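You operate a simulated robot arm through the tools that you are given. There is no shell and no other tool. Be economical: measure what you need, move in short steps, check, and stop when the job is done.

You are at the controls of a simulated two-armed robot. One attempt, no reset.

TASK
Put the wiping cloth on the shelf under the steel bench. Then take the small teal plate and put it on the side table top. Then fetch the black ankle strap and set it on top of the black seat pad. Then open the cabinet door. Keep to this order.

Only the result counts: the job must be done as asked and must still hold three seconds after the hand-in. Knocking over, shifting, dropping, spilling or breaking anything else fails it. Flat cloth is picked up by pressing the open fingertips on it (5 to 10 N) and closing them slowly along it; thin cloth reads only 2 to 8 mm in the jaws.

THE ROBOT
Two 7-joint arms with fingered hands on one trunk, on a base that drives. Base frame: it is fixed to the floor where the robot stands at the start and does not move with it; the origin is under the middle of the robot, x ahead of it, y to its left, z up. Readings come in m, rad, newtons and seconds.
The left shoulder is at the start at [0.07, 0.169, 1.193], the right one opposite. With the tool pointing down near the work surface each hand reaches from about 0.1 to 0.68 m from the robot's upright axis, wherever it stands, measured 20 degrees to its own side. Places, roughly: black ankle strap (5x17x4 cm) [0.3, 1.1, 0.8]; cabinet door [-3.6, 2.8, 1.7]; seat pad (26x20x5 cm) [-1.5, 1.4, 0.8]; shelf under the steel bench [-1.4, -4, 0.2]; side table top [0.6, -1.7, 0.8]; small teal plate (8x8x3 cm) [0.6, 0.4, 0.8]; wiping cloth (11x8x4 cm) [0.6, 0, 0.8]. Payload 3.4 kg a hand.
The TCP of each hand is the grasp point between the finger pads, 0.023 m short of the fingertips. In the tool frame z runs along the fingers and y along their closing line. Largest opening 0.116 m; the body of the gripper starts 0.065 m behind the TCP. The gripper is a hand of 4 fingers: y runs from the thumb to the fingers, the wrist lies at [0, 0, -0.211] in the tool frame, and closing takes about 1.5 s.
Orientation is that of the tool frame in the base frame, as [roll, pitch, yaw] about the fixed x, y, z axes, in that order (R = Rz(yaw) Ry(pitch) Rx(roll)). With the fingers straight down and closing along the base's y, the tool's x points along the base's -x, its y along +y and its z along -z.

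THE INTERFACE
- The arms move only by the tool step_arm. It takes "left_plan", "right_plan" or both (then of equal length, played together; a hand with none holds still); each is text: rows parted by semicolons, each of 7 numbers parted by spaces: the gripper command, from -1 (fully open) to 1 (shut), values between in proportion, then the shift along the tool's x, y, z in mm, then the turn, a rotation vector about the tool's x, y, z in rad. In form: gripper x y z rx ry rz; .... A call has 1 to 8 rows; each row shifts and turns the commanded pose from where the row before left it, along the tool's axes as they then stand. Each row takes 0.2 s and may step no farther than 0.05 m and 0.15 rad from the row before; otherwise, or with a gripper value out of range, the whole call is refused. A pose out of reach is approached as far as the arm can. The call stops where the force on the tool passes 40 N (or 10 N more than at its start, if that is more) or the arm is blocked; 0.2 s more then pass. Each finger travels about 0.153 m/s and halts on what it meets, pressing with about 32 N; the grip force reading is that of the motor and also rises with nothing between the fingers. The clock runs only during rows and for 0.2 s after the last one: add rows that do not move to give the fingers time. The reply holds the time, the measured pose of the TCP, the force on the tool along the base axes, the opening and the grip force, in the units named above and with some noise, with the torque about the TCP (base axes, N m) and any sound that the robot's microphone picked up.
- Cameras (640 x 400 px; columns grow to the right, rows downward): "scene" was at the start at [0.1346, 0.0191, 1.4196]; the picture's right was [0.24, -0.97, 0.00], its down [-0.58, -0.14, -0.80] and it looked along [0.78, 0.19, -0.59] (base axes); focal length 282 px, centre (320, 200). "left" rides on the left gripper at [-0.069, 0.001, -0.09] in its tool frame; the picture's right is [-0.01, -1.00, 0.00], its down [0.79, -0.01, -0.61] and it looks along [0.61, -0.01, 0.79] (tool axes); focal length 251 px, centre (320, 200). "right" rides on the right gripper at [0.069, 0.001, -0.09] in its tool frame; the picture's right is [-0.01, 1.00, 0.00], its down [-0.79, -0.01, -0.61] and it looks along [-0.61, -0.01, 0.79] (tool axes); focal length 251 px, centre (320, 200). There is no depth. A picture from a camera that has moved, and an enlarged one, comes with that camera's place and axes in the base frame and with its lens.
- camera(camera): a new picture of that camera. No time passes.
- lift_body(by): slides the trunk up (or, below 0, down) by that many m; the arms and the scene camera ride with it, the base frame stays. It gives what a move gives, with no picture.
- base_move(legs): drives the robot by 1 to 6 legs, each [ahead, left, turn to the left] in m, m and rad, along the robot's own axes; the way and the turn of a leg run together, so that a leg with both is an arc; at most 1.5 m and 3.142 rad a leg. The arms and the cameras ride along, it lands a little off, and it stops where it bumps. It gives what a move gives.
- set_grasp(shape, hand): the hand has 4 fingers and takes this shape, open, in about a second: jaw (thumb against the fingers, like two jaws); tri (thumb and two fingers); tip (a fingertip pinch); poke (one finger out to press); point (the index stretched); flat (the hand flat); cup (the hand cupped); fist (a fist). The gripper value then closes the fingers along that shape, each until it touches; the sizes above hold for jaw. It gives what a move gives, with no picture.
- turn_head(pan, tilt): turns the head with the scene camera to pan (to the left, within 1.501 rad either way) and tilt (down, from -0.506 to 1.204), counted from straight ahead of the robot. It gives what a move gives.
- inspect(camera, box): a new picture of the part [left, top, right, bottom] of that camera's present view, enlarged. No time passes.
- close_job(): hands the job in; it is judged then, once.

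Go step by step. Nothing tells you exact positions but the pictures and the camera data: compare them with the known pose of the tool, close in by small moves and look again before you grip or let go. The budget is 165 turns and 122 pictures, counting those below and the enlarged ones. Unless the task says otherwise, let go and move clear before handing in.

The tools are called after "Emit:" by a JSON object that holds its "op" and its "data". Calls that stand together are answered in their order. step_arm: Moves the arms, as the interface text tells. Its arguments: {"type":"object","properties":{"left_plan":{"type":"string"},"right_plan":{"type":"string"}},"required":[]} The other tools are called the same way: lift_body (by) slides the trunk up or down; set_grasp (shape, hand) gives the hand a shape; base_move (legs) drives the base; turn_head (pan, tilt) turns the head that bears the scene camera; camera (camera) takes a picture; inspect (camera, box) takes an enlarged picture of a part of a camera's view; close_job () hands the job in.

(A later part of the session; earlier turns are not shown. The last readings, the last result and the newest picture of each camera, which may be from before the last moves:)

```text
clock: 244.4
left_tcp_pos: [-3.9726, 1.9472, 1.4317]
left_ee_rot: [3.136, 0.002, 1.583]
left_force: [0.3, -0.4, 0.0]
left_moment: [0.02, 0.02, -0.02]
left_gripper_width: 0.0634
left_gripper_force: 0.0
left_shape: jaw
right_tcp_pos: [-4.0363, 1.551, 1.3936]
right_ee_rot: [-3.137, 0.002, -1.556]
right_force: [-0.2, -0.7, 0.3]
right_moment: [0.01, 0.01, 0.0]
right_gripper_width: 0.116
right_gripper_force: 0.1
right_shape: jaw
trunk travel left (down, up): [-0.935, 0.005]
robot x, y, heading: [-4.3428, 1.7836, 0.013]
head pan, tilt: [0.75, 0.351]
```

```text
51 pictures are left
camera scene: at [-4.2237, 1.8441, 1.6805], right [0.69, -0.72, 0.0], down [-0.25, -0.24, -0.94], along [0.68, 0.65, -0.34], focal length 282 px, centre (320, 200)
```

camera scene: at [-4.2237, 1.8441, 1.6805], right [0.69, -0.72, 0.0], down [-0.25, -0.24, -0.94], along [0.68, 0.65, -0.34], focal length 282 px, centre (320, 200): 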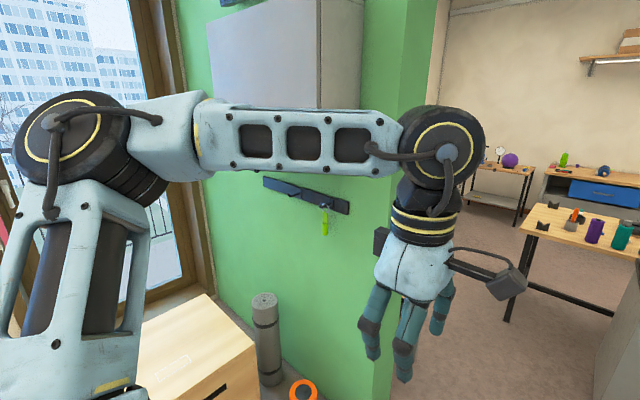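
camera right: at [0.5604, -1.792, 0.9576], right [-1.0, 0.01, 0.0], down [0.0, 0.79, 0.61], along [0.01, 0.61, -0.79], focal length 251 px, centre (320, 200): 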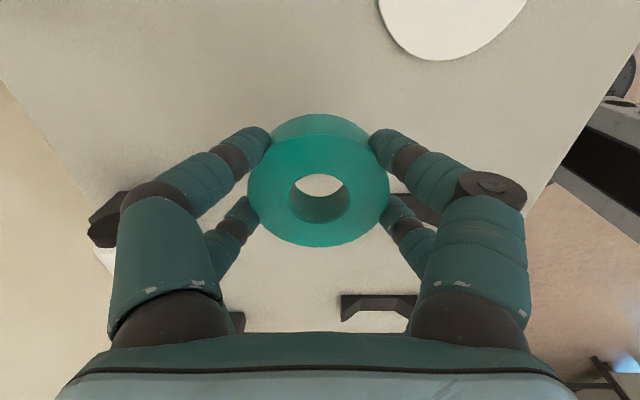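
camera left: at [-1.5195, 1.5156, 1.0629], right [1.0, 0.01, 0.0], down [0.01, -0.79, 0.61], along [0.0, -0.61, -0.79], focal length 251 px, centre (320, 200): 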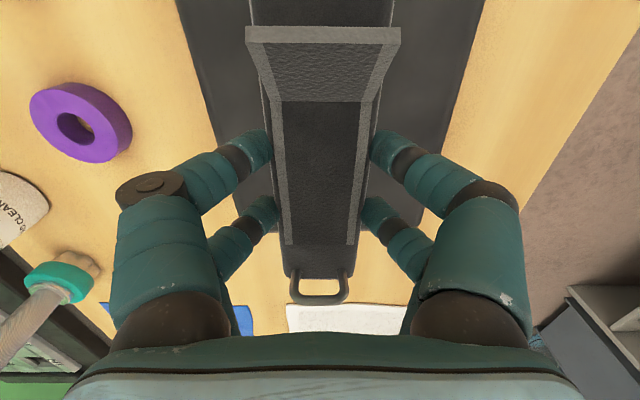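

A plyo box, roller and kettlebell stand below the cabinet, so I need to stay at y<2.5. I'll strafe to y≈2.25 and look at the door directly.

Emit:
{"op": "base_move", "data": {"legs": [[0, 0.45, -0.013]]}}

Emit:
{"op": "turn_head", "data": {"pan": 0.3, "tilt": 0.0}}

Emit:
{"op": "camera", "data": {"camera": "scene"}}

Emit:
{"op": "turn_head", "data": {"pan": 0.5, "tilt": 0.9}}

Emit:
{"op": "camera", "data": {"camera": "scene"}}

```text
clock: 247.1
left_tcp_pos: [-3.9723, 2.39, 1.4314]
left_ee_rot: [3.137, 0.0, 1.566]
left_force: [-0.4, -0.2, -0.8]
left_moment: [0.0, 0.01, 0.0]
left_gripper_width: 0.0634
left_gripper_force: 0.0
left_shape: jaw
right_tcp_pos: [-4.0448, 1.9943, 1.3942]
right_ee_rot: [-3.137, 0.004, -1.572]
right_force: [-0.3, -0.7, -0.3]
right_moment: [-0.03, 0.0, -0.01]
right_gripper_width: 0.1159
right_gripper_force: 0.0
right_shape: jaw
trunk travel left (down, up): [-0.935, 0.005]
robot x, y, heading: [-4.3409, 2.2376, -0.0]
head pan, tilt: [0.75, 0.351]
```

```text
clock: 248.0
left_tcp_pos: [-3.9732, 2.3936, 1.4314]
left_ee_rot: [3.136, 0.001, 1.567]
left_force: [0.2, -0.6, -0.1]
left_moment: [-0.01, 0.01, -0.02]
left_gripper_width: 0.0634
left_gripper_force: 0.3
left_shape: jaw
right_tcp_pos: [-4.0446, 1.9979, 1.3949]
right_ee_rot: [-3.136, 0.001, -1.573]
right_force: [-0.1, -0.3, 0.1]
right_moment: [-0.01, 0.04, 0.0]
right_gripper_width: 0.1159
right_gripper_force: 0.1
right_shape: jaw
trunk travel left (down, up): [-0.935, 0.005]
robot x, y, heading: [-4.3467, 2.2305, -0.002]
head pan, tilt: [0.3, 0.0]
```

```text
50 pictures are left
camera scene: at [-4.2084, 2.2567, 1.7129], right [0.3, -0.96, 0.0], down [0.0, 0.0, -1.0], along [0.96, 0.3, 0.0], focal length 282 px, centre (320, 200)
```

scene: 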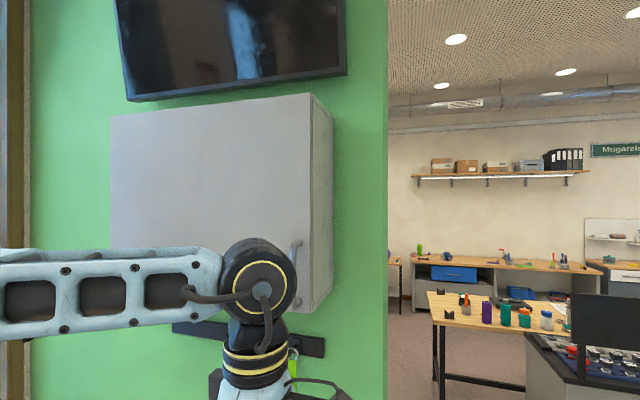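

```text
clock: 249.2
left_tcp_pos: [-3.9735, 2.3921, 1.4311]
left_ee_rot: [3.137, 0.003, 1.567]
left_force: [1.0, 0.0, -0.1]
left_moment: [-0.03, -0.02, 0.01]
left_gripper_width: 0.0633
left_gripper_force: 0.2
left_shape: jaw
right_tcp_pos: [-4.0441, 1.9977, 1.3942]
right_ee_rot: [-3.137, 0.003, -1.572]
right_force: [0.1, 0.0, -0.5]
right_moment: [-0.02, -0.01, 0.0]
right_gripper_width: 0.1159
right_gripper_force: 0.0
right_shape: jaw
trunk travel left (down, up): [-0.935, 0.005]
robot x, y, heading: [-4.3431, 2.2285, 0.002]
head pan, tilt: [0.499, 0.901]
```

```text
49 pictures are left
camera scene: at [-4.228, 2.2651, 1.633], right [0.48, -0.88, 0.0], down [-0.69, -0.37, -0.62], along [0.55, 0.3, -0.78], focal length 282 px, centre (320, 200)
```

scene: 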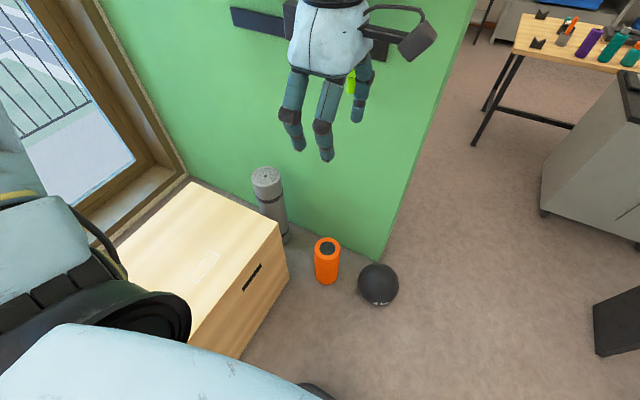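

The door spans y 2.47–3.09 (z 1.46–1.95), handle bar at its right edge near [-3.64, 2.50, 1.56], hinge on the left. I'll reorient the left hand to point forward with fingers closing sideways.

Emit:
{"op": "step_arm", "data": {"left_plan": "-1 0 0 0 0 0 -0.15; -1 0 0 0 0 0 -0.15; -1 0 0 0 0 0 -0.15; -1 0 0 0 0 0 -0.15; -1 0 0 0 0 0 -0.15; -1 0 0 0 0 0 -0.15; -1 0 0 0 0 0 -0.15; -1 0 0 0 0 0 -0.15"}}

Emit:
{"op": "step_arm", "data": {"left_plan": "-1 0 0 0 0 0 -0.15; -1 0 0 0 0 0 -0.15; -1 0 0 0 0 0 -0.075; -1 -40 0 0 0 0 0; -1 -40 0 0 0 0 0; -1 -40 0 0 0 0 0"}}

Emit:
{"op": "step_arm", "data": {"left_plan": "-1 0 0 0 0 -0.15 0; -1 0 0 0 0 -0.15 0; -1 0 0 0 0 -0.15 0; -1 0 0 0 0 -0.15 0; -1 0 0 0 0 -0.15 0; -1 0 0 0 0 -0.15 0; -1 0 0 0 0 -0.15 0; -1 0 0 0 0 -0.15 0"}}

```text
clock: 251.0
left_tcp_pos: [-3.9727, 2.3928, 1.4317]
left_ee_rot: [3.141, 0.007, 2.769]
left_force: [1.2, -0.4, -0.7]
left_moment: [0.02, 0.03, -0.02]
left_gripper_width: 0.116
left_gripper_force: 0.0
left_shape: jaw
right_tcp_pos: [-4.0442, 1.9971, 1.3942]
right_ee_rot: [-3.137, 0.003, -1.574]
right_force: [0.0, -0.6, 0.4]
right_moment: [0.02, -0.01, -0.01]
right_gripper_width: 0.1162
right_gripper_force: 0.1
right_shape: jaw
trunk travel left (down, up): [-0.935, 0.005]
robot x, y, heading: [-4.3412, 2.2313, 0.005]
head pan, tilt: [0.499, 0.901]
```

```text
clock: 252.4
left_tcp_pos: [-3.8501, 2.3936, 1.4307]
left_ee_rot: [-3.141, 0.006, -3.138]
left_force: [0.2, 0.4, -0.4]
left_moment: [-0.02, 0.0, -0.03]
left_gripper_width: 0.1159
left_gripper_force: 0.1
left_shape: jaw
right_tcp_pos: [-4.0423, 1.9971, 1.3932]
right_ee_rot: [-3.14, 0.003, -1.571]
right_force: [-1.1, 0.2, 0.8]
right_moment: [0.0, 0.04, 0.02]
right_gripper_width: 0.1158
right_gripper_force: 0.0
right_shape: jaw
trunk travel left (down, up): [-0.935, 0.005]
robot x, y, heading: [-4.3456, 2.231, -0.001]
head pan, tilt: [0.499, 0.901]
```

```text
clock: 254.2
left_tcp_pos: [-3.8534, 2.393, 1.4303]
left_ee_rot: [-3.133, 1.204, -3.133]
left_force: [-0.8, 0.5, -0.2]
left_moment: [-0.02, 0.02, 0.0]
left_gripper_width: 0.1156
left_gripper_force: 0.1
left_shape: jaw
right_tcp_pos: [-4.0445, 1.9985, 1.3931]
right_ee_rot: [-3.136, 0.003, -1.573]
right_force: [-0.1, 0.3, -0.1]
right_moment: [-0.01, 0.01, -0.01]
right_gripper_width: 0.1161
right_gripper_force: 0.1
right_shape: jaw
trunk travel left (down, up): [-0.935, 0.005]
robot x, y, heading: [-4.3478, 2.2292, 0.006]
head pan, tilt: [0.499, 0.901]
```

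Emit:
{"op": "step_arm", "data": {"left_plan": "-1 0 0 0 0 -0.15 0; -1 0 0 0 0 -0.15 0; -1 0 0 0 0 -0.065 0; -1 -40 30 0 0 0 0; -1 -40 30 0 0 0 0; -1 -40 30 0 0 0 0; -1 0 15 0 0 0 0"}}

Emit:
{"op": "camera", "data": {"camera": "left"}}

Emit:
{"op": "turn_head", "data": {"pan": 0.3, "tilt": 0.2}}

Emit:
{"op": "camera", "data": {"camera": "scene"}}

```text
clock: 255.8
left_tcp_pos: [-3.8372, 2.4932, 1.554]
left_ee_rot: [-1.794, 1.57, -1.796]
left_force: [0.2, -0.2, -0.2]
left_moment: [0.02, -0.03, -0.01]
left_gripper_width: 0.1159
left_gripper_force: 0.1
left_shape: jaw
left hand out of reach, approached as far as the arm can: row 2, 4
right_tcp_pos: [-4.0444, 1.9968, 1.3935]
right_ee_rot: [-3.136, 0.003, -1.572]
right_force: [0.5, 0.9, 0.5]
right_moment: [0.03, -0.01, -0.01]
right_gripper_width: 0.116
right_gripper_force: 0.1
right_shape: jaw
trunk travel left (down, up): [-0.935, 0.005]
robot x, y, heading: [-4.3432, 2.2316, -0.0]
head pan, tilt: [0.499, 0.901]
```

```text
48 pictures are left
camera left: at [-3.9266, 2.4945, 1.6209], right [0.0, -1.0, 0.01], down [-0.61, -0.01, -0.79], along [0.79, -0.01, -0.61], focal length 251 px, centre (320, 200)
```

left: 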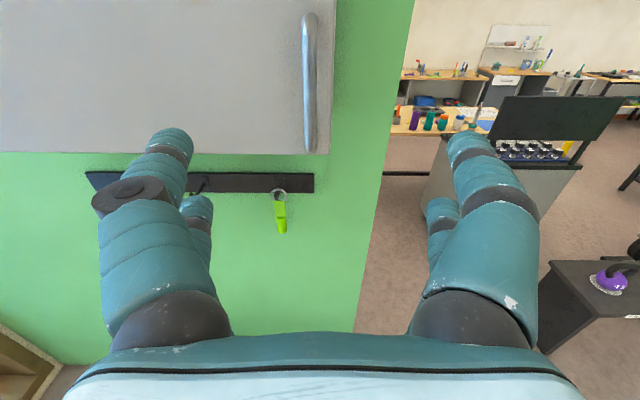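

```text
clock: 256.9
left_tcp_pos: [-3.838, 2.4936, 1.5541]
left_ee_rot: [-2.026, 1.569, -2.024]
left_force: [0.6, 0.2, 0.1]
left_moment: [-0.02, 0.03, -0.02]
left_gripper_width: 0.1159
left_gripper_force: 0.1
left_shape: jaw
right_tcp_pos: [-4.0437, 1.9975, 1.3933]
right_ee_rot: [-3.137, 0.001, -1.572]
right_force: [0.3, -0.5, -0.3]
right_moment: [0.0, 0.02, 0.02]
right_gripper_width: 0.1157
right_gripper_force: 0.1
right_shape: jaw
trunk travel left (down, up): [-0.935, 0.005]
robot x, y, heading: [-4.3437, 2.2296, -0.0]
head pan, tilt: [0.3, 0.201]
```

```text
47 pictures are left
camera scene: at [-4.2053, 2.2567, 1.6944], right [0.3, -0.96, 0.0], down [-0.19, -0.06, -0.98], along [0.94, 0.29, -0.2], focal length 282 px, centre (320, 200)
```

scene: 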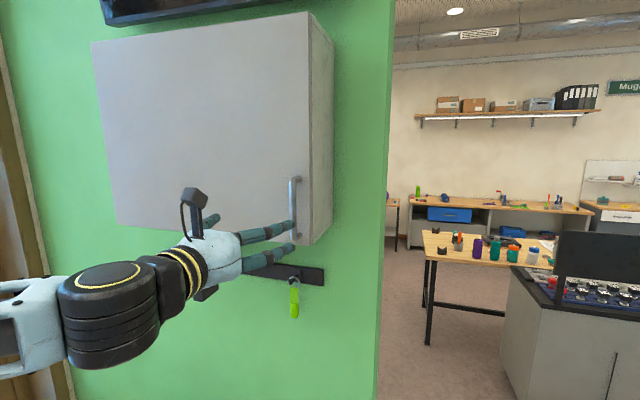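

The handle bar is at y≈2.503, z 1.48–1.61, x≈-3.64. I'll drive forward 0.12 m and then check alignment.

Emit:
{"op": "base_move", "data": {"legs": [[0.12, 0.008, 0]]}}

Emit:
{"op": "camera", "data": {"camera": "left"}}

```text
clock: 258.1
left_tcp_pos: [-3.7239, 2.5005, 1.5555]
left_ee_rot: [-0.374, 1.567, -0.375]
left_force: [-0.2, -0.4, -0.2]
left_moment: [0.0, -0.01, 0.01]
left_gripper_width: 0.1158
left_gripper_force: 0.0
left_shape: jaw
right_tcp_pos: [-3.9306, 2.0054, 1.3947]
right_ee_rot: [-3.132, 0.003, -1.574]
right_force: [-0.3, 0.4, 0.2]
right_moment: [-0.01, -0.04, 0.01]
right_gripper_width: 0.1159
right_gripper_force: 0.0
right_shape: jaw
trunk travel left (down, up): [-0.935, 0.005]
robot x, y, heading: [-4.2235, 2.238, 0.003]
head pan, tilt: [0.3, 0.201]
```

```text
46 pictures are left
camera left: at [-3.8135, 2.5017, 1.6227], right [0.0, -1.0, 0.01], down [-0.6, -0.01, -0.8], along [0.8, -0.01, -0.6], focal length 251 px, centre (320, 200)
```

left: 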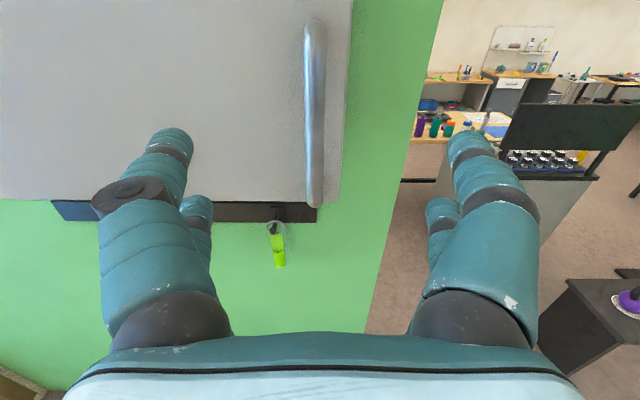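

Emit:
{"op": "step_arm", "data": {"left_plan": "-1 10 6 30 0 0 0; -1 0 0 30 0 0 0; -1 0 0 0 0 0 0"}}

Emit:
{"op": "camera", "data": {"camera": "left"}}

Emit:
{"op": "inspect", "data": {"camera": "scene", "box": [160, 120, 400, 280]}}

```text
clock: 258.9
left_tcp_pos: [-3.657, 2.5059, 1.5449]
left_ee_rot: [-2.047, 1.569, -2.045]
left_force: [-0.2, 0.0, -0.1]
left_moment: [0.01, 0.0, 0.02]
left_gripper_width: 0.1157
left_gripper_force: 0.0
left_shape: jaw
right_tcp_pos: [-3.9249, 2.0055, 1.3939]
right_ee_rot: [-3.137, 0.0, -1.574]
right_force: [0.1, -0.2, -0.2]
right_moment: [0.01, -0.02, 0.02]
right_gripper_width: 0.1161
right_gripper_force: 0.0
right_shape: jaw
trunk travel left (down, up): [-0.935, 0.005]
robot x, y, heading: [-4.2206, 2.2389, 0.001]
head pan, tilt: [0.3, 0.201]
```

```text
45 pictures are left
camera left: at [-3.7461, 2.5075, 1.6115], right [0.0, -1.0, 0.01], down [-0.61, -0.01, -0.79], along [0.79, -0.01, -0.61], focal length 251 px, centre (320, 200)
```

left: 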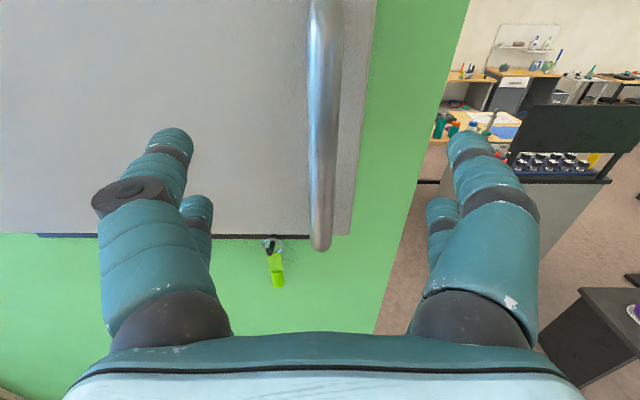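

```text
2.50 times, centred on (280, 200) of scene
camera zoom: at [-4.0852, 2.2643, 1.6945], right [0.3, -0.96, 0.0], down [-0.19, -0.06, -0.98], along [0.94, 0.29, -0.2], focal length 704 px, centre (420, 200)
```

zoom: 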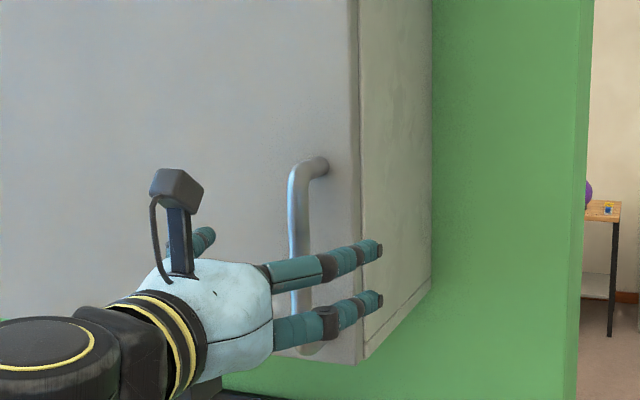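

The bar is centred between the fingers. Advance 22 mm and close.

Emit:
{"op": "step_arm", "data": {"left_plan": "-1 0 0 12 0 0 0; -1 0 0 10 0 0 0; -0.3 0 0 0 0 0 0; 0.3 0 0 0 0 0 0; 0.8 0 0 0 0 0 0; 1 0 0 0 0 0 0; 1 0 0 0 0 0 0; 1 0 0 0 0 0 0"}}

Emit:
{"op": "camera", "data": {"camera": "left"}}

```text
clock: 260.7
left_tcp_pos: [-3.6374, 2.5059, 1.543]
left_ee_rot: [-1.735, 1.568, -1.732]
left_force: [-2.2, 0.8, -0.4]
left_moment: [-0.01, 0.0, -0.02]
left_gripper_width: 0.0111
left_gripper_force: 32.3
left_shape: jaw
right_tcp_pos: [-3.9258, 2.0064, 1.3936]
right_ee_rot: [-3.136, 0.002, -1.574]
right_force: [-1.1, 0.0, 0.8]
right_moment: [-0.03, 0.03, 0.0]
right_gripper_width: 0.1161
right_gripper_force: 0.2
right_shape: jaw
trunk travel left (down, up): [-0.935, 0.005]
robot x, y, heading: [-4.2242, 2.2389, 0.0]
head pan, tilt: [0.3, 0.201]
```

```text
43 pictures are left
camera left: at [-3.7256, 2.5079, 1.6112], right [0.0, -1.0, 0.01], down [-0.61, -0.01, -0.79], along [0.79, -0.01, -0.61], focal length 251 px, centre (320, 200)
```

left: 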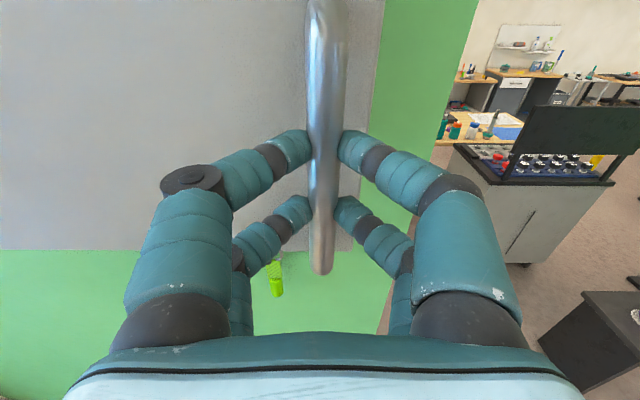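

The bar is gripped. A short test pull with the arm.

Emit:
{"op": "step_arm", "data": {"left_plan": "1 0 0 -10 0 0 0; 1 0 0 -15 0 0 0; 1 0 1 -15 0 0 0; 1 0 2 -15 0 0 0; 1 0 0 0 0 0 0"}}

Emit:
{"op": "camera", "data": {"camera": "scene"}}

```text
clock: 261.9
left_tcp_pos: [-3.6908, 2.5121, 1.5427]
left_ee_rot: [-1.5, 1.568, -1.5]
left_force: [0.3, 4.9, 4.6]
left_moment: [0.04, -0.1, -0.05]
left_gripper_width: 0.0109
left_gripper_force: 32.2
left_shape: jaw
right_tcp_pos: [-3.9242, 2.0075, 1.394]
right_ee_rot: [-3.138, 0.0, -1.574]
right_force: [0.6, 0.2, -0.1]
right_moment: [0.01, 0.01, -0.03]
right_gripper_width: 0.1156
right_gripper_force: 0.0
right_shape: jaw
trunk travel left (down, up): [-0.935, 0.005]
robot x, y, heading: [-4.2264, 2.2384, -0.002]
head pan, tilt: [0.3, 0.201]
```

```text
42 pictures are left
camera scene: at [-4.0859, 2.2671, 1.6945], right [0.3, -0.96, 0.0], down [-0.19, -0.06, -0.98], along [0.94, 0.29, -0.2], focal length 282 px, centre (320, 200)
```

scene: 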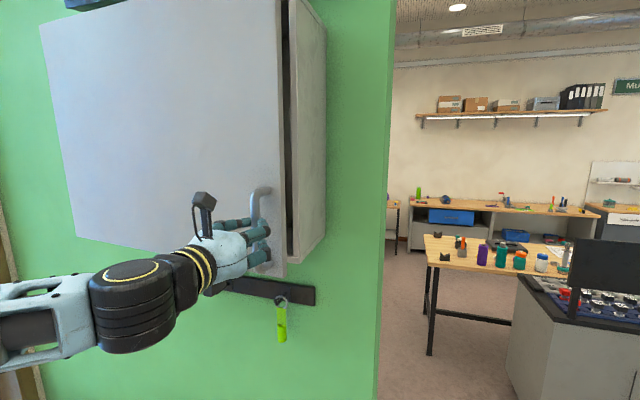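

The door is opening easily. Continue with the base moving back along the arc.

Emit:
{"op": "base_move", "data": {"legs": [[-0.07, 0.012, 0], [-0.07, 0.025, 0], [-0.07, 0.035, 0]]}}

Emit:
{"op": "camera", "data": {"camera": "scene"}}

```text
clock: 264.2
left_tcp_pos: [-3.8851, 2.5725, 1.543]
left_ee_rot: [2.129, 1.564, 2.127]
left_force: [2.5, 0.5, 16.1]
left_moment: [-0.02, -0.34, 0.04]
left_gripper_width: 0.0102
left_gripper_force: 31.7
left_shape: jaw
right_tcp_pos: [-4.1229, 2.0683, 1.3903]
right_ee_rot: [3.135, 0.009, -1.574]
right_force: [0.9, -1.6, 0.0]
right_moment: [0.03, 0.09, 0.0]
right_gripper_width: 0.1157
right_gripper_force: 0.1
right_shape: jaw
trunk travel left (down, up): [-0.935, 0.005]
robot x, y, heading: [-4.4336, 2.3128, 0.001]
head pan, tilt: [0.3, 0.201]
```

```text
41 pictures are left
camera scene: at [-4.2793, 2.3262, 1.6936], right [0.29, -0.96, -0.01], down [-0.2, -0.05, -0.98], along [0.93, 0.29, -0.21], focal length 282 px, centre (320, 200)
```

scene: 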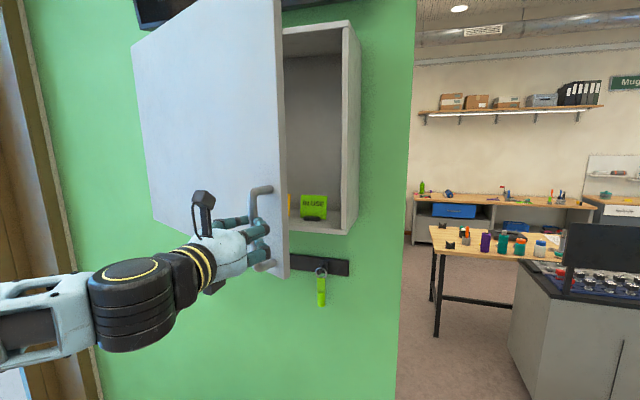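

The door is about 25° open. I'll turn the hand with the door and keep pulling along the arc.

Emit:
{"op": "step_arm", "data": {"left_plan": "1 0 0 0 0.1 0 0; 1 0 0 0 0.1 0 0; 1 0 0 0 0.1 0 0; 1 0 0 0 0.1 0 0"}}

Emit:
{"op": "base_move", "data": {"legs": [[-0.06, 0.04, 0], [-0.05, 0.045, 0]]}}

Emit:
{"op": "camera", "data": {"camera": "scene"}}

```text
clock: 265.2
left_tcp_pos: [-3.8998, 2.5895, 1.5437]
left_ee_rot: [-0.481, 1.564, -0.884]
left_force: [1.8, 5.7, -12.7]
left_moment: [0.1, 0.25, 0.31]
left_gripper_width: 0.0092
left_gripper_force: 32.4
left_shape: jaw
right_tcp_pos: [-4.1339, 2.0851, 1.3946]
right_ee_rot: [-3.138, -0.004, -1.574]
right_force: [0.6, 0.3, 0.4]
right_moment: [-0.01, 0.0, -0.02]
right_gripper_width: 0.116
right_gripper_force: 0.0
right_shape: jaw
trunk travel left (down, up): [-0.935, 0.005]
robot x, y, heading: [-4.4333, 2.3119, -0.003]
head pan, tilt: [0.3, 0.201]
```

```text
clock: 266.8
left_tcp_pos: [-3.9939, 2.6531, 1.5431]
left_ee_rot: [2.093, 1.564, 1.691]
left_force: [0.1, -3.9, -10.9]
left_moment: [-0.14, 0.15, -0.02]
left_gripper_width: 0.0099
left_gripper_force: 32.2
left_shape: jaw
right_tcp_pos: [-4.2296, 2.1504, 1.3887]
right_ee_rot: [3.135, 0.01, -1.576]
right_force: [1.1, -0.4, 0.0]
right_moment: [0.06, 0.08, 0.0]
right_gripper_width: 0.1159
right_gripper_force: 0.1
right_shape: jaw
trunk travel left (down, up): [-0.935, 0.005]
robot x, y, heading: [-4.5484, 2.393, -0.006]
head pan, tilt: [0.3, 0.201]
```

```text
40 pictures are left
camera scene: at [-4.3863, 2.4068, 1.6931], right [0.29, -0.96, -0.01], down [-0.2, -0.05, -0.98], along [0.93, 0.29, -0.21], focal length 282 px, centre (320, 200)
```

scene: 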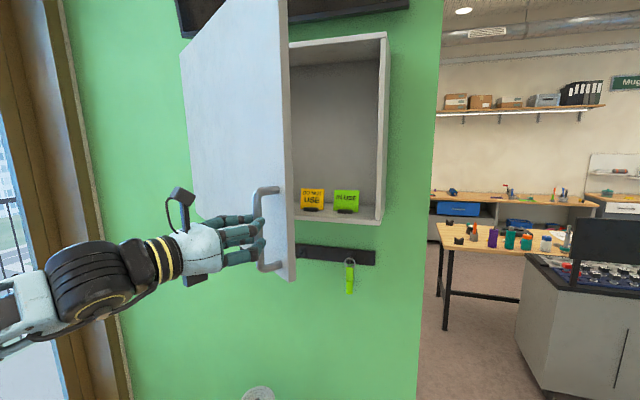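

About 38–40° open. Another step the same way.

Emit:
{"op": "step_arm", "data": {"left_plan": "1 0 0 0 0.1 0 0; 1 0 0 0 0.1 0 0; 1 0 0 0 0.1 0 0"}}

Emit:
{"op": "base_move", "data": {"legs": [[-0.055, 0.055, 0], [-0.045, 0.06, 0]]}}

Emit:
{"op": "camera", "data": {"camera": "scene"}}

```text
clock: 267.6
left_tcp_pos: [-4.0002, 2.6684, 1.5441]
left_ee_rot: [0.097, 1.567, -0.606]
left_force: [3.2, 4.4, -14.0]
left_moment: [0.09, 0.14, 0.28]
left_gripper_width: 0.0096
left_gripper_force: 32.3
left_shape: jaw
right_tcp_pos: [-4.2378, 2.1641, 1.3912]
right_ee_rot: [3.14, 0.0, -1.578]
right_force: [0.2, 0.1, -0.3]
right_moment: [-0.04, 0.02, -0.03]
right_gripper_width: 0.1157
right_gripper_force: 0.0
right_shape: jaw
trunk travel left (down, up): [-0.935, 0.005]
robot x, y, heading: [-4.5419, 2.3978, -0.003]
head pan, tilt: [0.3, 0.201]
```

```text
clock: 269.3
left_tcp_pos: [-4.0931, 2.7671, 1.5452]
left_ee_rot: [2.224, 1.563, 1.521]
left_force: [-0.1, -3.2, -22.2]
left_moment: [-0.01, 0.26, 0.02]
left_gripper_width: 0.0101
left_gripper_force: 32.7
left_shape: jaw
right_tcp_pos: [-4.3295, 2.2649, 1.3877]
right_ee_rot: [3.135, 0.012, -1.58]
right_force: [0.6, -0.4, -1.1]
right_moment: [0.06, 0.07, -0.02]
right_gripper_width: 0.1158
right_gripper_force: 0.1
right_shape: jaw
trunk travel left (down, up): [-0.935, 0.005]
robot x, y, heading: [-4.6414, 2.5096, -0.006]
head pan, tilt: [0.3, 0.201]
```

```text
39 pictures are left
camera scene: at [-4.4872, 2.5211, 1.6931], right [0.29, -0.96, -0.01], down [-0.2, -0.05, -0.98], along [0.94, 0.29, -0.21], focal length 282 px, centre (320, 200)
```

scene: 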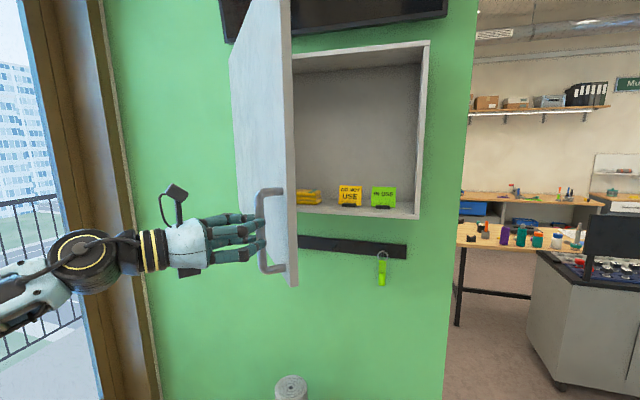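

About 54° open. Two more arcs.

Emit:
{"op": "step_arm", "data": {"left_plan": "1 3 0 0 0.1 0 0; 1 2 0 0 0.1 0 0; 1 0 0 0 0.1 0 0"}}

Emit:
{"op": "base_move", "data": {"legs": [[-0.035, 0.06, 0], [-0.025, 0.065, 0]]}}

Emit:
{"op": "camera", "data": {"camera": "scene"}}

```text
clock: 270.1
left_tcp_pos: [-4.1, 2.783, 1.5414]
left_ee_rot: [0.468, 1.56, -0.534]
left_force: [17.2, 10.9, 20.3]
left_moment: [-0.46, -0.26, 0.32]
left_gripper_width: 0.0075
left_gripper_force: 32.0
left_shape: jaw
right_tcp_pos: [-4.3357, 2.2772, 1.3931]
right_ee_rot: [3.139, 0.001, -1.576]
right_force: [-0.2, 0.0, 0.3]
right_moment: [0.02, -0.01, 0.01]
right_gripper_width: 0.116
right_gripper_force: 0.0
right_shape: jaw
trunk travel left (down, up): [-0.935, 0.005]
robot x, y, heading: [-4.6422, 2.512, -0.008]
head pan, tilt: [0.3, 0.201]
```

```text
clock: 271.7
left_tcp_pos: [-4.1603, 2.8855, 1.5445]
left_ee_rot: [2.067, 1.559, 1.062]
left_force: [-0.2, -1.4, -0.3]
left_moment: [0.02, -0.01, 0.03]
left_gripper_width: 0.0068
left_gripper_force: 31.5
left_shape: jaw
right_tcp_pos: [-4.3974, 2.3843, 1.3882]
right_ee_rot: [3.137, 0.013, -1.579]
right_force: [-0.4, -0.9, -1.3]
right_moment: [0.09, 0.01, -0.01]
right_gripper_width: 0.116
right_gripper_force: 0.1
right_shape: jaw
trunk travel left (down, up): [-0.935, 0.005]
robot x, y, heading: [-4.7024, 2.6345, -0.008]
head pan, tilt: [0.3, 0.201]
```

```text
38 pictures are left
camera scene: at [-4.5555, 2.6411, 1.694], right [0.29, -0.96, -0.01], down [-0.2, -0.05, -0.98], along [0.94, 0.29, -0.2], focal length 282 px, centre (320, 200)
```

scene: 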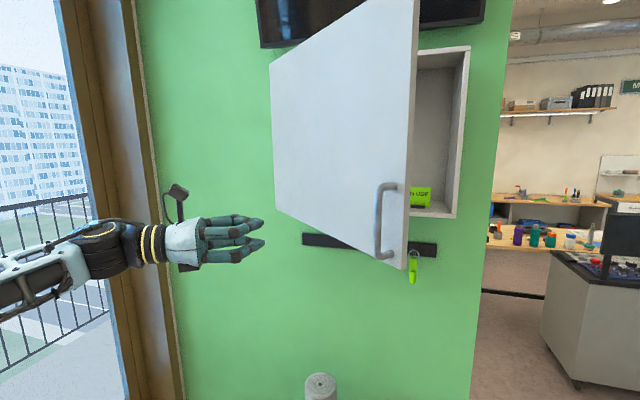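

The hand slipped off the bar with the door about 45° open and holding. I'll retract the left hand and reorient the right one to push the door from the inside.

Emit:
{"op": "step_arm", "data": {"left_plan": "-0.2 0 0 -20 0 0 0; 0 12 -34 -22 0 0 0; 0 12 -34 -22 0 0 0; 0 12 -34 -22 0 0 0; 0 12 -34 -22 0 0 0; 0 12 -34 -22 0 0 0; 0 12 -34 -22 0 0 0", "right_plan": "1 0 -30 -10 0 0 0; 1 0 -30 -10 0 0 0; 1 0 -30 -10 0 0 0; 1 0 -30 -10 0 0 0; 1 0 -30 -10 0 0 0; 1 0 -30 -10 0 0 0; 1 0 0 0 0.15 0 0"}}

Emit:
{"op": "step_arm", "data": {"right_plan": "1 0 0 0 0.15 0 0; 1 0 0 0 0.15 0 0; 1 0 0 0 0.15 0 0; 1 0 0 0 0.15 0 0; 1 0 0 0 0.15 0 0; 1 0 0 0 0.15 0 0; 1 0 0 0 0.15 0 0; 1 0 0 0 0.15 0 0"}}

Emit:
{"op": "camera", "data": {"camera": "scene"}}

```text
clock: 273.3
left_tcp_pos: [-4.4236, 2.9218, 1.469]
left_ee_rot: [1.083, 1.558, 0.079]
left_force: [0.2, -0.2, 0.1]
left_moment: [-0.01, -0.01, 0.02]
left_gripper_width: 0.0577
left_gripper_force: 0.1
left_shape: jaw
right_tcp_pos: [-4.2258, 2.3959, 1.4546]
right_ee_rot: [-2.984, 0.004, -1.578]
right_force: [-0.2, 0.2, 0.0]
right_moment: [-0.01, -0.03, 0.04]
right_gripper_width: 0.0001
right_gripper_force: 31.6
right_shape: jaw
trunk travel left (down, up): [-0.935, 0.005]
robot x, y, heading: [-4.7004, 2.6392, -0.005]
head pan, tilt: [0.3, 0.201]
```

```text
clock: 275.1
left_tcp_pos: [-4.4191, 2.9221, 1.4692]
left_ee_rot: [0.946, 1.56, -0.06]
left_force: [-0.3, 0.2, 0.5]
left_moment: [0.01, 0.01, 0.01]
left_gripper_width: 0.0578
left_gripper_force: 0.1
left_shape: jaw
right_tcp_pos: [-4.2055, 2.3979, 1.4609]
right_ee_rot: [-1.789, 0.002, -1.578]
right_force: [0.4, -0.7, -1.3]
right_moment: [0.01, 0.03, -0.03]
right_gripper_width: 0.0
right_gripper_force: 31.7
right_shape: jaw
right hand out of reach, approached as far as the arm can: row 8
trunk travel left (down, up): [-0.935, 0.005]
robot x, y, heading: [-4.7037, 2.6349, -0.005]
head pan, tilt: [0.3, 0.201]
```

```text
37 pictures are left
camera scene: at [-4.5623, 2.6598, 1.6945], right [0.29, -0.96, 0.0], down [-0.19, -0.06, -0.98], along [0.94, 0.28, -0.2], focal length 282 px, centre (320, 200)
```

scene: 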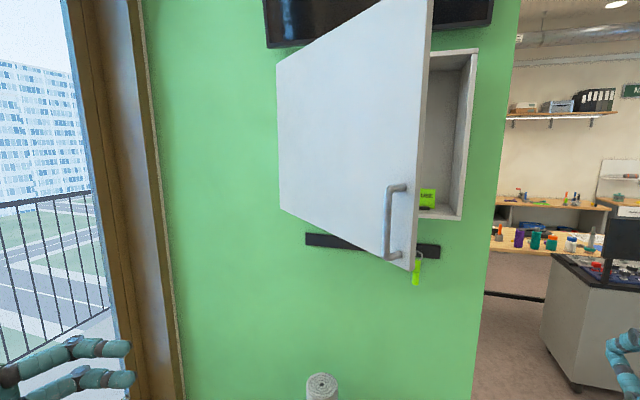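

The door stays at about 45°. I'll raise the right hand, drive forward, and extend it past the door edge on the inner side.

Emit:
{"op": "step_arm", "data": {"right_plan": "1 0 -45 0 0 0 0; 1 0 -45 0 0 0 0"}}

Emit:
{"op": "base_move", "data": {"legs": [[0.1, 0, 0]]}}

Emit:
{"op": "step_arm", "data": {"right_plan": "1 0 0 40 0 0 0; 1 0 0 40 0 0 0; 1 0 0 40 0 0 0"}}

Emit:
{"op": "camera", "data": {"camera": "scene"}}

```text
clock: 275.7
left_tcp_pos: [-4.4175, 2.9244, 1.4685]
left_ee_rot: [0.841, 1.561, -0.165]
left_force: [0.2, 0.2, 0.4]
left_moment: [-0.01, 0.05, 0.01]
left_gripper_width: 0.0576
left_gripper_force: 0.0
left_shape: jaw
right_tcp_pos: [-4.1847, 2.399, 1.5476]
right_ee_rot: [-1.79, 0.002, -1.578]
right_force: [0.2, -0.5, 0.0]
right_moment: [0.0, -0.01, 0.0]
right_gripper_width: 0.0001
right_gripper_force: 31.7
right_shape: jaw
trunk travel left (down, up): [-0.935, 0.005]
robot x, y, heading: [-4.7034, 2.6374, -0.004]
head pan, tilt: [0.3, 0.201]
```

```text
clock: 276.9
left_tcp_pos: [-4.3281, 2.9213, 1.4709]
left_ee_rot: [0.962, 1.557, -0.042]
left_force: [0.0, 0.0, -0.4]
left_moment: [-0.01, -0.02, 0.01]
left_gripper_width: 0.0578
left_gripper_force: 0.0
left_shape: jaw
right_tcp_pos: [-4.0935, 2.3976, 1.551]
right_ee_rot: [-1.782, 0.002, -1.58]
right_force: [0.5, -0.9, -0.3]
right_moment: [0.0, 0.0, 0.02]
right_gripper_width: 0.0
right_gripper_force: 31.9
right_shape: jaw
trunk travel left (down, up): [-0.935, 0.005]
robot x, y, heading: [-4.6045, 2.6367, -0.005]
head pan, tilt: [0.3, 0.201]
```

```text
clock: 277.7
left_tcp_pos: [-4.3179, 2.921, 1.4701]
left_ee_rot: [0.894, 1.562, -0.111]
left_force: [0.6, -0.3, -0.1]
left_moment: [-0.03, 0.0, -0.06]
left_gripper_width: 0.0577
left_gripper_force: 0.0
left_shape: jaw
right_tcp_pos: [-3.967, 2.3965, 1.5201]
right_ee_rot: [-1.791, 0.001, -1.579]
right_force: [0.2, 0.5, 0.0]
right_moment: [0.0, -0.01, -0.01]
right_gripper_width: 0.0
right_gripper_force: 31.9
right_shape: jaw
trunk travel left (down, up): [-0.935, 0.005]
robot x, y, heading: [-4.5993, 2.6348, -0.009]
head pan, tilt: [0.3, 0.201]
```

```text
36 pictures are left
camera scene: at [-4.4606, 2.6601, 1.6942], right [0.29, -0.96, 0.0], down [-0.19, -0.06, -0.98], along [0.94, 0.28, -0.2], focal length 282 px, centre (320, 200)
```

scene: 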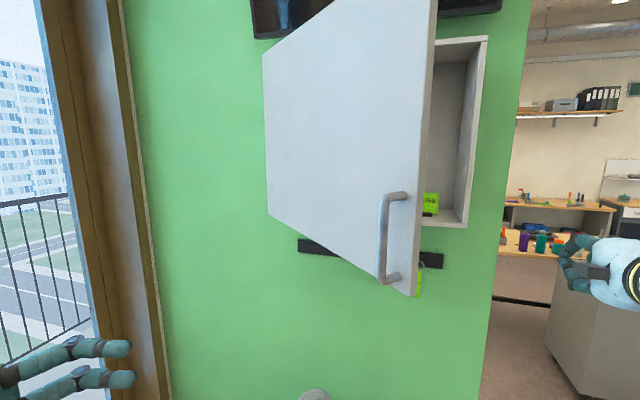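

The hand is inside the door line. Now sweep it toward +y to push the door open.

Emit:
{"op": "step_arm", "data": {"right_plan": "1 0 -35 20 0 0 0; 1 -45 0 0 0 0 0; 1 -45 0 0 0 0 0; 1 -45 0 0 0 0 0; 1 -45 0 0 0 0 0"}}

Emit:
{"op": "camera", "data": {"camera": "scene"}}

```text
clock: 278.9
left_tcp_pos: [-4.3197, 2.9249, 1.4682]
left_ee_rot: [0.745, 1.558, -0.26]
left_force: [-0.5, -0.4, -0.4]
left_moment: [0.02, -0.01, 0.0]
left_gripper_width: 0.0575
left_gripper_force: 0.0
left_shape: jaw
right_tcp_pos: [-3.9394, 2.5794, 1.553]
right_ee_rot: [-1.789, 0.001, -1.581]
right_force: [0.2, -0.3, 0.1]
right_moment: [-0.02, 0.02, 0.0]
right_gripper_width: 0.0002
right_gripper_force: 32.4
right_shape: jaw
trunk travel left (down, up): [-0.935, 0.005]
robot x, y, heading: [-4.6041, 2.6331, -0.008]
head pan, tilt: [0.3, 0.201]
```

```text
35 pictures are left
camera scene: at [-4.4636, 2.663, 1.6944], right [0.29, -0.96, 0.0], down [-0.19, -0.06, -0.98], along [0.94, 0.28, -0.2], focal length 282 px, centre (320, 200)
```

scene: 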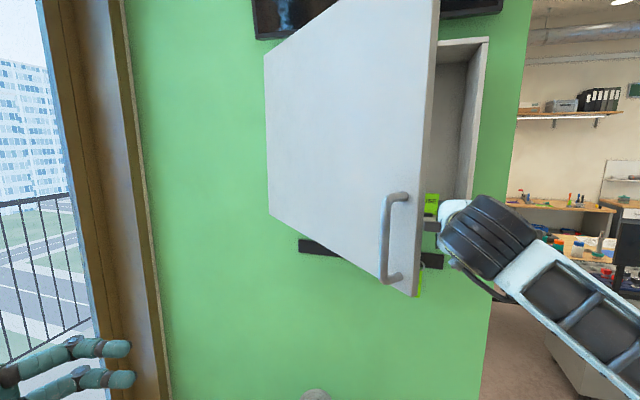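

Clear so far; I'll continue pushing by strafing the base left in small steps.

Emit:
{"op": "base_move", "data": {"legs": [[0, 0.15, 0.006]]}}

Emit:
{"op": "camera", "data": {"camera": "scene"}}

```text
clock: 279.9
left_tcp_pos: [-4.3129, 2.9785, 1.4677]
left_ee_rot: [0.91, 1.566, -0.096]
left_force: [0.7, -0.1, -0.2]
left_moment: [0.02, 0.03, 0.0]
left_gripper_width: 0.0575
left_gripper_force: 0.0
left_shape: jaw
right_tcp_pos: [-3.9309, 2.6264, 1.5498]
right_ee_rot: [-1.797, 0.0, -1.596]
right_force: [0.3, 0.2, -1.2]
right_moment: [0.02, 0.01, -0.01]
right_gripper_width: 0.0
right_gripper_force: 31.8
right_shape: jaw
trunk travel left (down, up): [-0.935, 0.005]
robot x, y, heading: [-4.6027, 2.6889, -0.0]
head pan, tilt: [0.3, 0.201]
stopped in leg 1: the force on the tool passed its limit (the readings are from after the stop); the commanded pose is now the measured one
```

```text
34 pictures are left
camera scene: at [-4.4542, 2.7149, 1.6937], right [0.29, -0.96, 0.0], down [-0.2, -0.06, -0.98], along [0.94, 0.29, -0.2], focal length 282 px, centre (320, 200)
```

scene: 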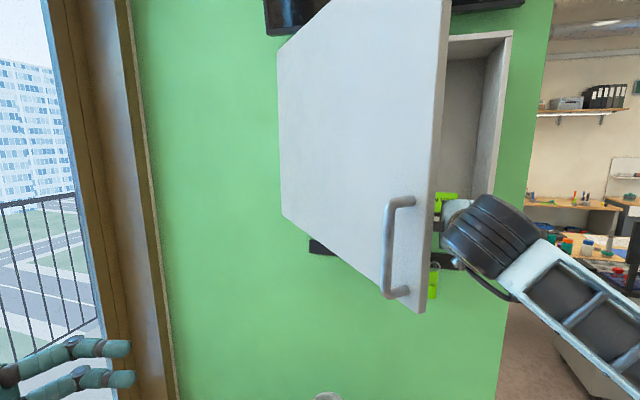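

Contact with the door edge caused a stop; I'll push more gently with the arm.

Emit:
{"op": "step_arm", "data": {"right_plan": "1 -8 0 0 0 0 0; 1 -8 0 0 0 0 0; 1 -10 0 0 0 0 0; 1 -10 0 0 0 0 0; 1 -10 0 0 0 0 0; 1 -10 0 0 0 0 0"}}

Emit:
{"op": "camera", "data": {"camera": "scene"}}

```text
clock: 281.3
left_tcp_pos: [-4.3304, 2.9691, 1.4732]
left_ee_rot: [1.288, 1.551, 0.279]
left_force: [-0.7, -0.5, 0.4]
left_moment: [-0.04, -0.04, 0.02]
left_gripper_width: 0.0576
left_gripper_force: 0.0
left_shape: jaw
right_tcp_pos: [-3.9499, 2.6666, 1.5582]
right_ee_rot: [-1.782, 0.007, -1.6]
right_force: [-19.7, -16.6, -6.8]
right_moment: [0.32, -1.4, 2.52]
right_gripper_width: 0.0
right_gripper_force: 32.0
right_shape: jaw
trunk travel left (down, up): [-0.935, 0.005]
robot x, y, heading: [-4.6025, 2.6911, -0.005]
head pan, tilt: [0.3, 0.201]
stopped in row 6 (right hand): the force on the tool passed its limit (the readings are from after the stop); the commanded pose is now the measured one
```

```text
33 pictures are left
camera scene: at [-4.4757, 2.7046, 1.6956], right [0.29, -0.96, 0.0], down [-0.18, -0.05, -0.98], along [0.94, 0.28, -0.19], focal length 282 px, centre (320, 200)
```

scene: 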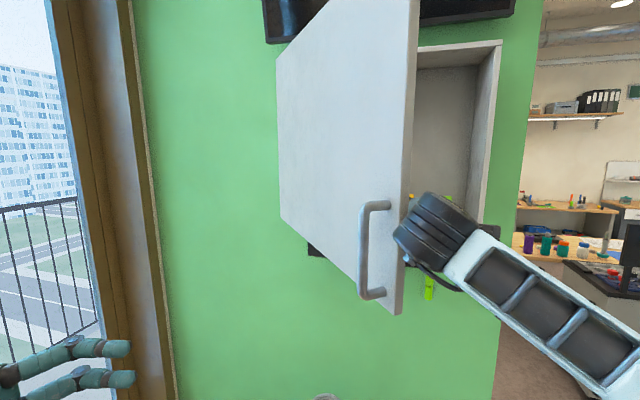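

The door is moving but damped; I'll push slowly along its arc.

Emit:
{"op": "step_arm", "data": {"right_plan": "1 -6 0 -3 0 0 0; 1 -6 0 -3 0 0 0; 1 -6 0 -3 0 0 0; 1 -6 0 -3 0 0 0; 1 -6 0 -3 0 0 0; 1 -6 0 -3 0 0 0; 1 -6 0 -3 0 0 0; 1 -6 0 -3 0 0 0"}}

Emit:
{"op": "step_arm", "data": {"right_plan": "1 -6 0 -2 0 0 0; 1 -6 0 -2 0 0 0; 1 -6 0 -2 0 0 0; 1 -6 0 -2 0 0 0; 1 -6 0 -2 0 0 0; 1 -6 0 -2 0 0 0; 1 -6 0 -2 0 0 0; 1 -6 0 -2 0 0 0"}}

Emit:
{"op": "camera", "data": {"camera": "scene"}}

```text
clock: 281.9
left_tcp_pos: [-4.3304, 2.965, 1.4735]
left_ee_rot: [1.351, 1.55, 0.341]
left_force: [0.2, 0.2, 0.1]
left_moment: [-0.01, 0.01, -0.03]
left_gripper_width: 0.0574
left_gripper_force: 0.1
left_shape: jaw
right_tcp_pos: [-3.9554, 2.6726, 1.5584]
right_ee_rot: [-1.787, 0.007, -1.603]
right_force: [-24.8, -20.9, -12.9]
right_moment: [0.32, -2.35, 3.38]
right_gripper_width: 0.0002
right_gripper_force: 31.9
right_shape: jaw
trunk travel left (down, up): [-0.935, 0.005]
robot x, y, heading: [-4.6026, 2.6907, -0.011]
head pan, tilt: [0.3, 0.201]
stopped in row 2 (right hand): the force on the tool passed its limit (the readings are from after the stop); the commanded pose is now the measured one
```

```text
clock: 282.4
left_tcp_pos: [-4.3328, 2.9632, 1.4744]
left_ee_rot: [1.378, 1.548, 0.367]
left_force: [-1.0, 0.3, 0.3]
left_moment: [0.01, -0.01, 0.02]
left_gripper_width: 0.0576
left_gripper_force: 0.1
left_shape: jaw
right_tcp_pos: [-3.9596, 2.6779, 1.5593]
right_ee_rot: [-1.787, 0.003, -1.603]
right_force: [-28.4, -23.6, -13.5]
right_moment: [0.34, -2.67, 3.73]
right_gripper_width: 0.0
right_gripper_force: 31.7
right_shape: jaw
trunk travel left (down, up): [-0.935, 0.005]
robot x, y, heading: [-4.6055, 2.6896, -0.01]
head pan, tilt: [0.3, 0.201]
stopped in row 2 (right hand): the force on the tool passed its limit (the readings are from after the stop); the commanded pose is now the measured one
```

```text
32 pictures are left
camera scene: at [-4.4795, 2.6995, 1.6959], right [0.28, -0.96, -0.01], down [-0.18, -0.05, -0.98], along [0.94, 0.28, -0.19], focal length 282 px, centre (320, 200)
```

scene: 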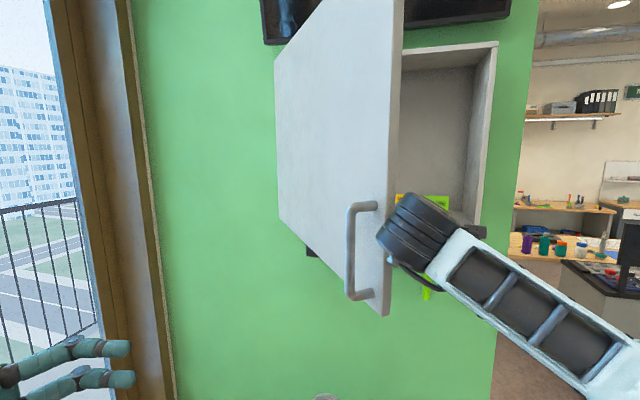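

The wrist was bearing on the door's edge face. I'll back off, withdraw so only the fingers reach just behind the edge, then push along the tangent.

Emit:
{"op": "step_arm", "data": {"right_plan": "1 30 0 0 0 0 0; 1 40 0 0 0 0 0; 1 20 0 -35 0 0 0; 1 0 0 -35 0 0 0; 1 0 0 0 0 0 0"}}

Emit:
{"op": "camera", "data": {"camera": "scene"}}

Emit:
{"op": "camera", "data": {"camera": "right"}}

```text
clock: 283.6
left_tcp_pos: [-4.3189, 2.9773, 1.4679]
left_ee_rot: [0.872, 1.562, -0.136]
left_force: [0.5, -0.3, 0.4]
left_moment: [0.02, 0.0, 0.01]
left_gripper_width: 0.0576
left_gripper_force: 0.0
left_shape: jaw
right_tcp_pos: [-4.0166, 2.6054, 1.5687]
right_ee_rot: [-1.798, -0.003, -1.599]
right_force: [-0.1, 0.6, -0.3]
right_moment: [0.03, -0.03, 0.01]
right_gripper_width: 0.0
right_gripper_force: 32.1
right_shape: jaw
trunk travel left (down, up): [-0.935, 0.005]
robot x, y, heading: [-4.6048, 2.6907, -0.008]
head pan, tilt: [0.3, 0.201]
```

```text
31 pictures are left
camera scene: at [-4.4626, 2.7148, 1.6943], right [0.29, -0.96, 0.0], down [-0.19, -0.06, -0.98], along [0.94, 0.28, -0.2], focal length 282 px, centre (320, 200)
```

scene: 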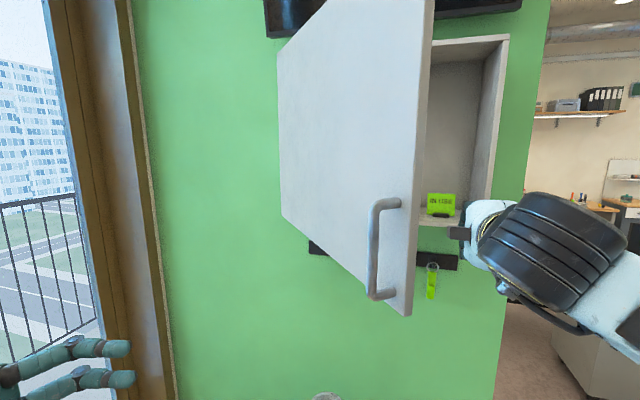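

```text
30 pictures are left
camera right: at [-4.1062, 2.5405, 1.5901], right [-0.22, 0.01, -0.97], down [-0.57, 0.81, 0.14], along [0.79, 0.58, -0.18], focal length 251 px, centre (320, 200)
```

right: 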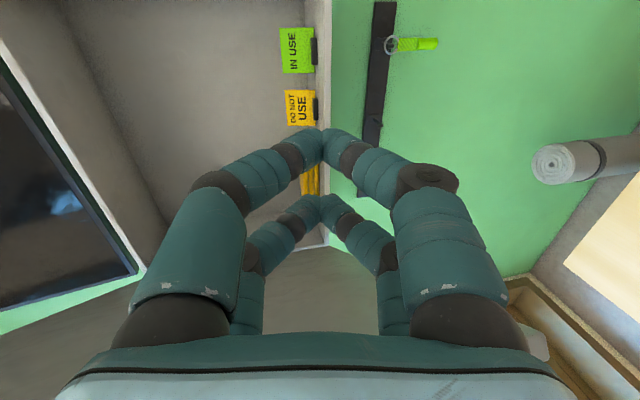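

Door at about 52°. I'll push along the tangent with the palm/fingers.

Emit:
{"op": "step_arm", "data": {"right_plan": "1 -15 0 0 0 0 0; 1 -15 0 0 0 0 0; 1 -10 0 0 0 0 0; 1 -8 0 -6 0 0 0; 1 -8 0 -6 0 0 0; 1 -8 0 -6 0 0 0; 1 -8 0 -6 0 0 0; 1 -8 0 -6 0 0 0"}}

Emit:
{"op": "camera", "data": {"camera": "scene"}}

```text
clock: 285.4
left_tcp_pos: [-4.3212, 2.9782, 1.4689]
left_ee_rot: [0.885, 1.558, -0.125]
left_force: [0.4, 0.0, 0.6]
left_moment: [0.01, 0.0, -0.04]
left_gripper_width: 0.0576
left_gripper_force: 0.0
left_shape: jaw
right_tcp_pos: [-4.0448, 2.689, 1.5756]
right_ee_rot: [-1.796, -0.004, -1.6]
right_force: [0.5, -0.2, 0.0]
right_moment: [0.0, -0.01, 0.0]
right_gripper_width: 0.0
right_gripper_force: 32.3
right_shape: jaw
trunk travel left (down, up): [-0.935, 0.005]
robot x, y, heading: [-4.6018, 2.6867, -0.006]
head pan, tilt: [0.3, 0.201]
```

```text
29 pictures are left
camera scene: at [-4.4653, 2.7148, 1.6945], right [0.29, -0.96, 0.0], down [-0.19, -0.06, -0.98], along [0.94, 0.28, -0.2], focal length 282 px, centre (320, 200)
```

scene: 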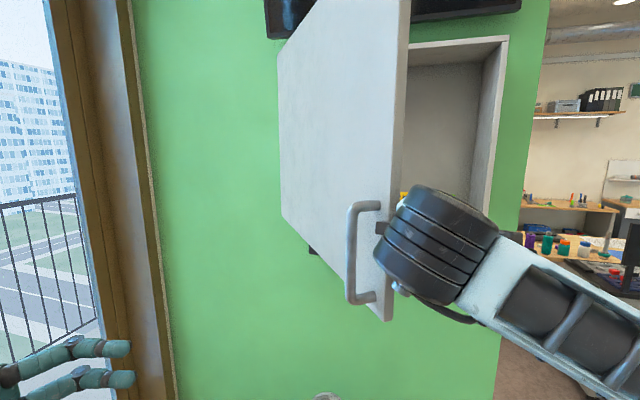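

Working with almost no force. Continue.

Emit:
{"op": "step_arm", "data": {"right_plan": "1 -9 0 -5 0 0 0; 1 -9 0 -5 0 0 0; 1 -9 0 -5 0 0 0; 1 -9 0 -5 0 0 0; 1 -9 0 -4 0 0 0; 1 -9 0 -4 0 0 0; 1 -9 0 -4 0 0 0; 1 -9 0 -4 0 0 0"}}

Emit:
{"op": "camera", "data": {"camera": "scene"}}

```text
clock: 287.2
left_tcp_pos: [-4.3214, 2.9767, 1.4693]
left_ee_rot: [0.897, 1.558, -0.112]
left_force: [-0.3, -0.7, -0.1]
left_moment: [0.01, -0.02, -0.01]
left_gripper_width: 0.0577
left_gripper_force: 0.0
left_shape: jaw
right_tcp_pos: [-4.0767, 2.7608, 1.583]
right_ee_rot: [-1.797, -0.007, -1.602]
right_force: [0.0, 0.7, 0.5]
right_moment: [-0.04, 0.01, 0.0]
right_gripper_width: 0.0
right_gripper_force: 32.0
right_shape: jaw
trunk travel left (down, up): [-0.935, 0.005]
robot x, y, heading: [-4.6055, 2.6886, -0.012]
head pan, tilt: [0.3, 0.201]
```

```text
28 pictures are left
camera scene: at [-4.4652, 2.7147, 1.6945], right [0.29, -0.96, 0.0], down [-0.19, -0.06, -0.98], along [0.94, 0.28, -0.2], focal length 282 px, centre (320, 200)
```

scene: 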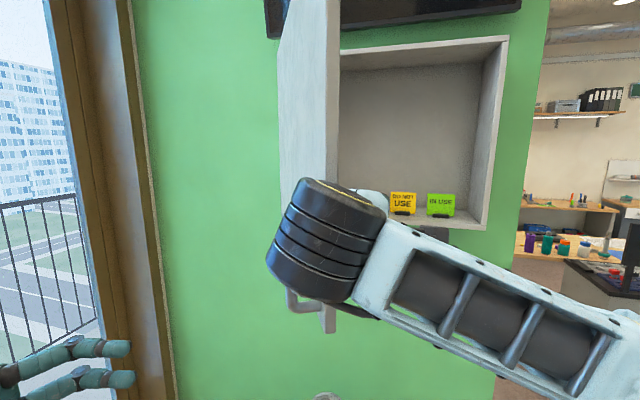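

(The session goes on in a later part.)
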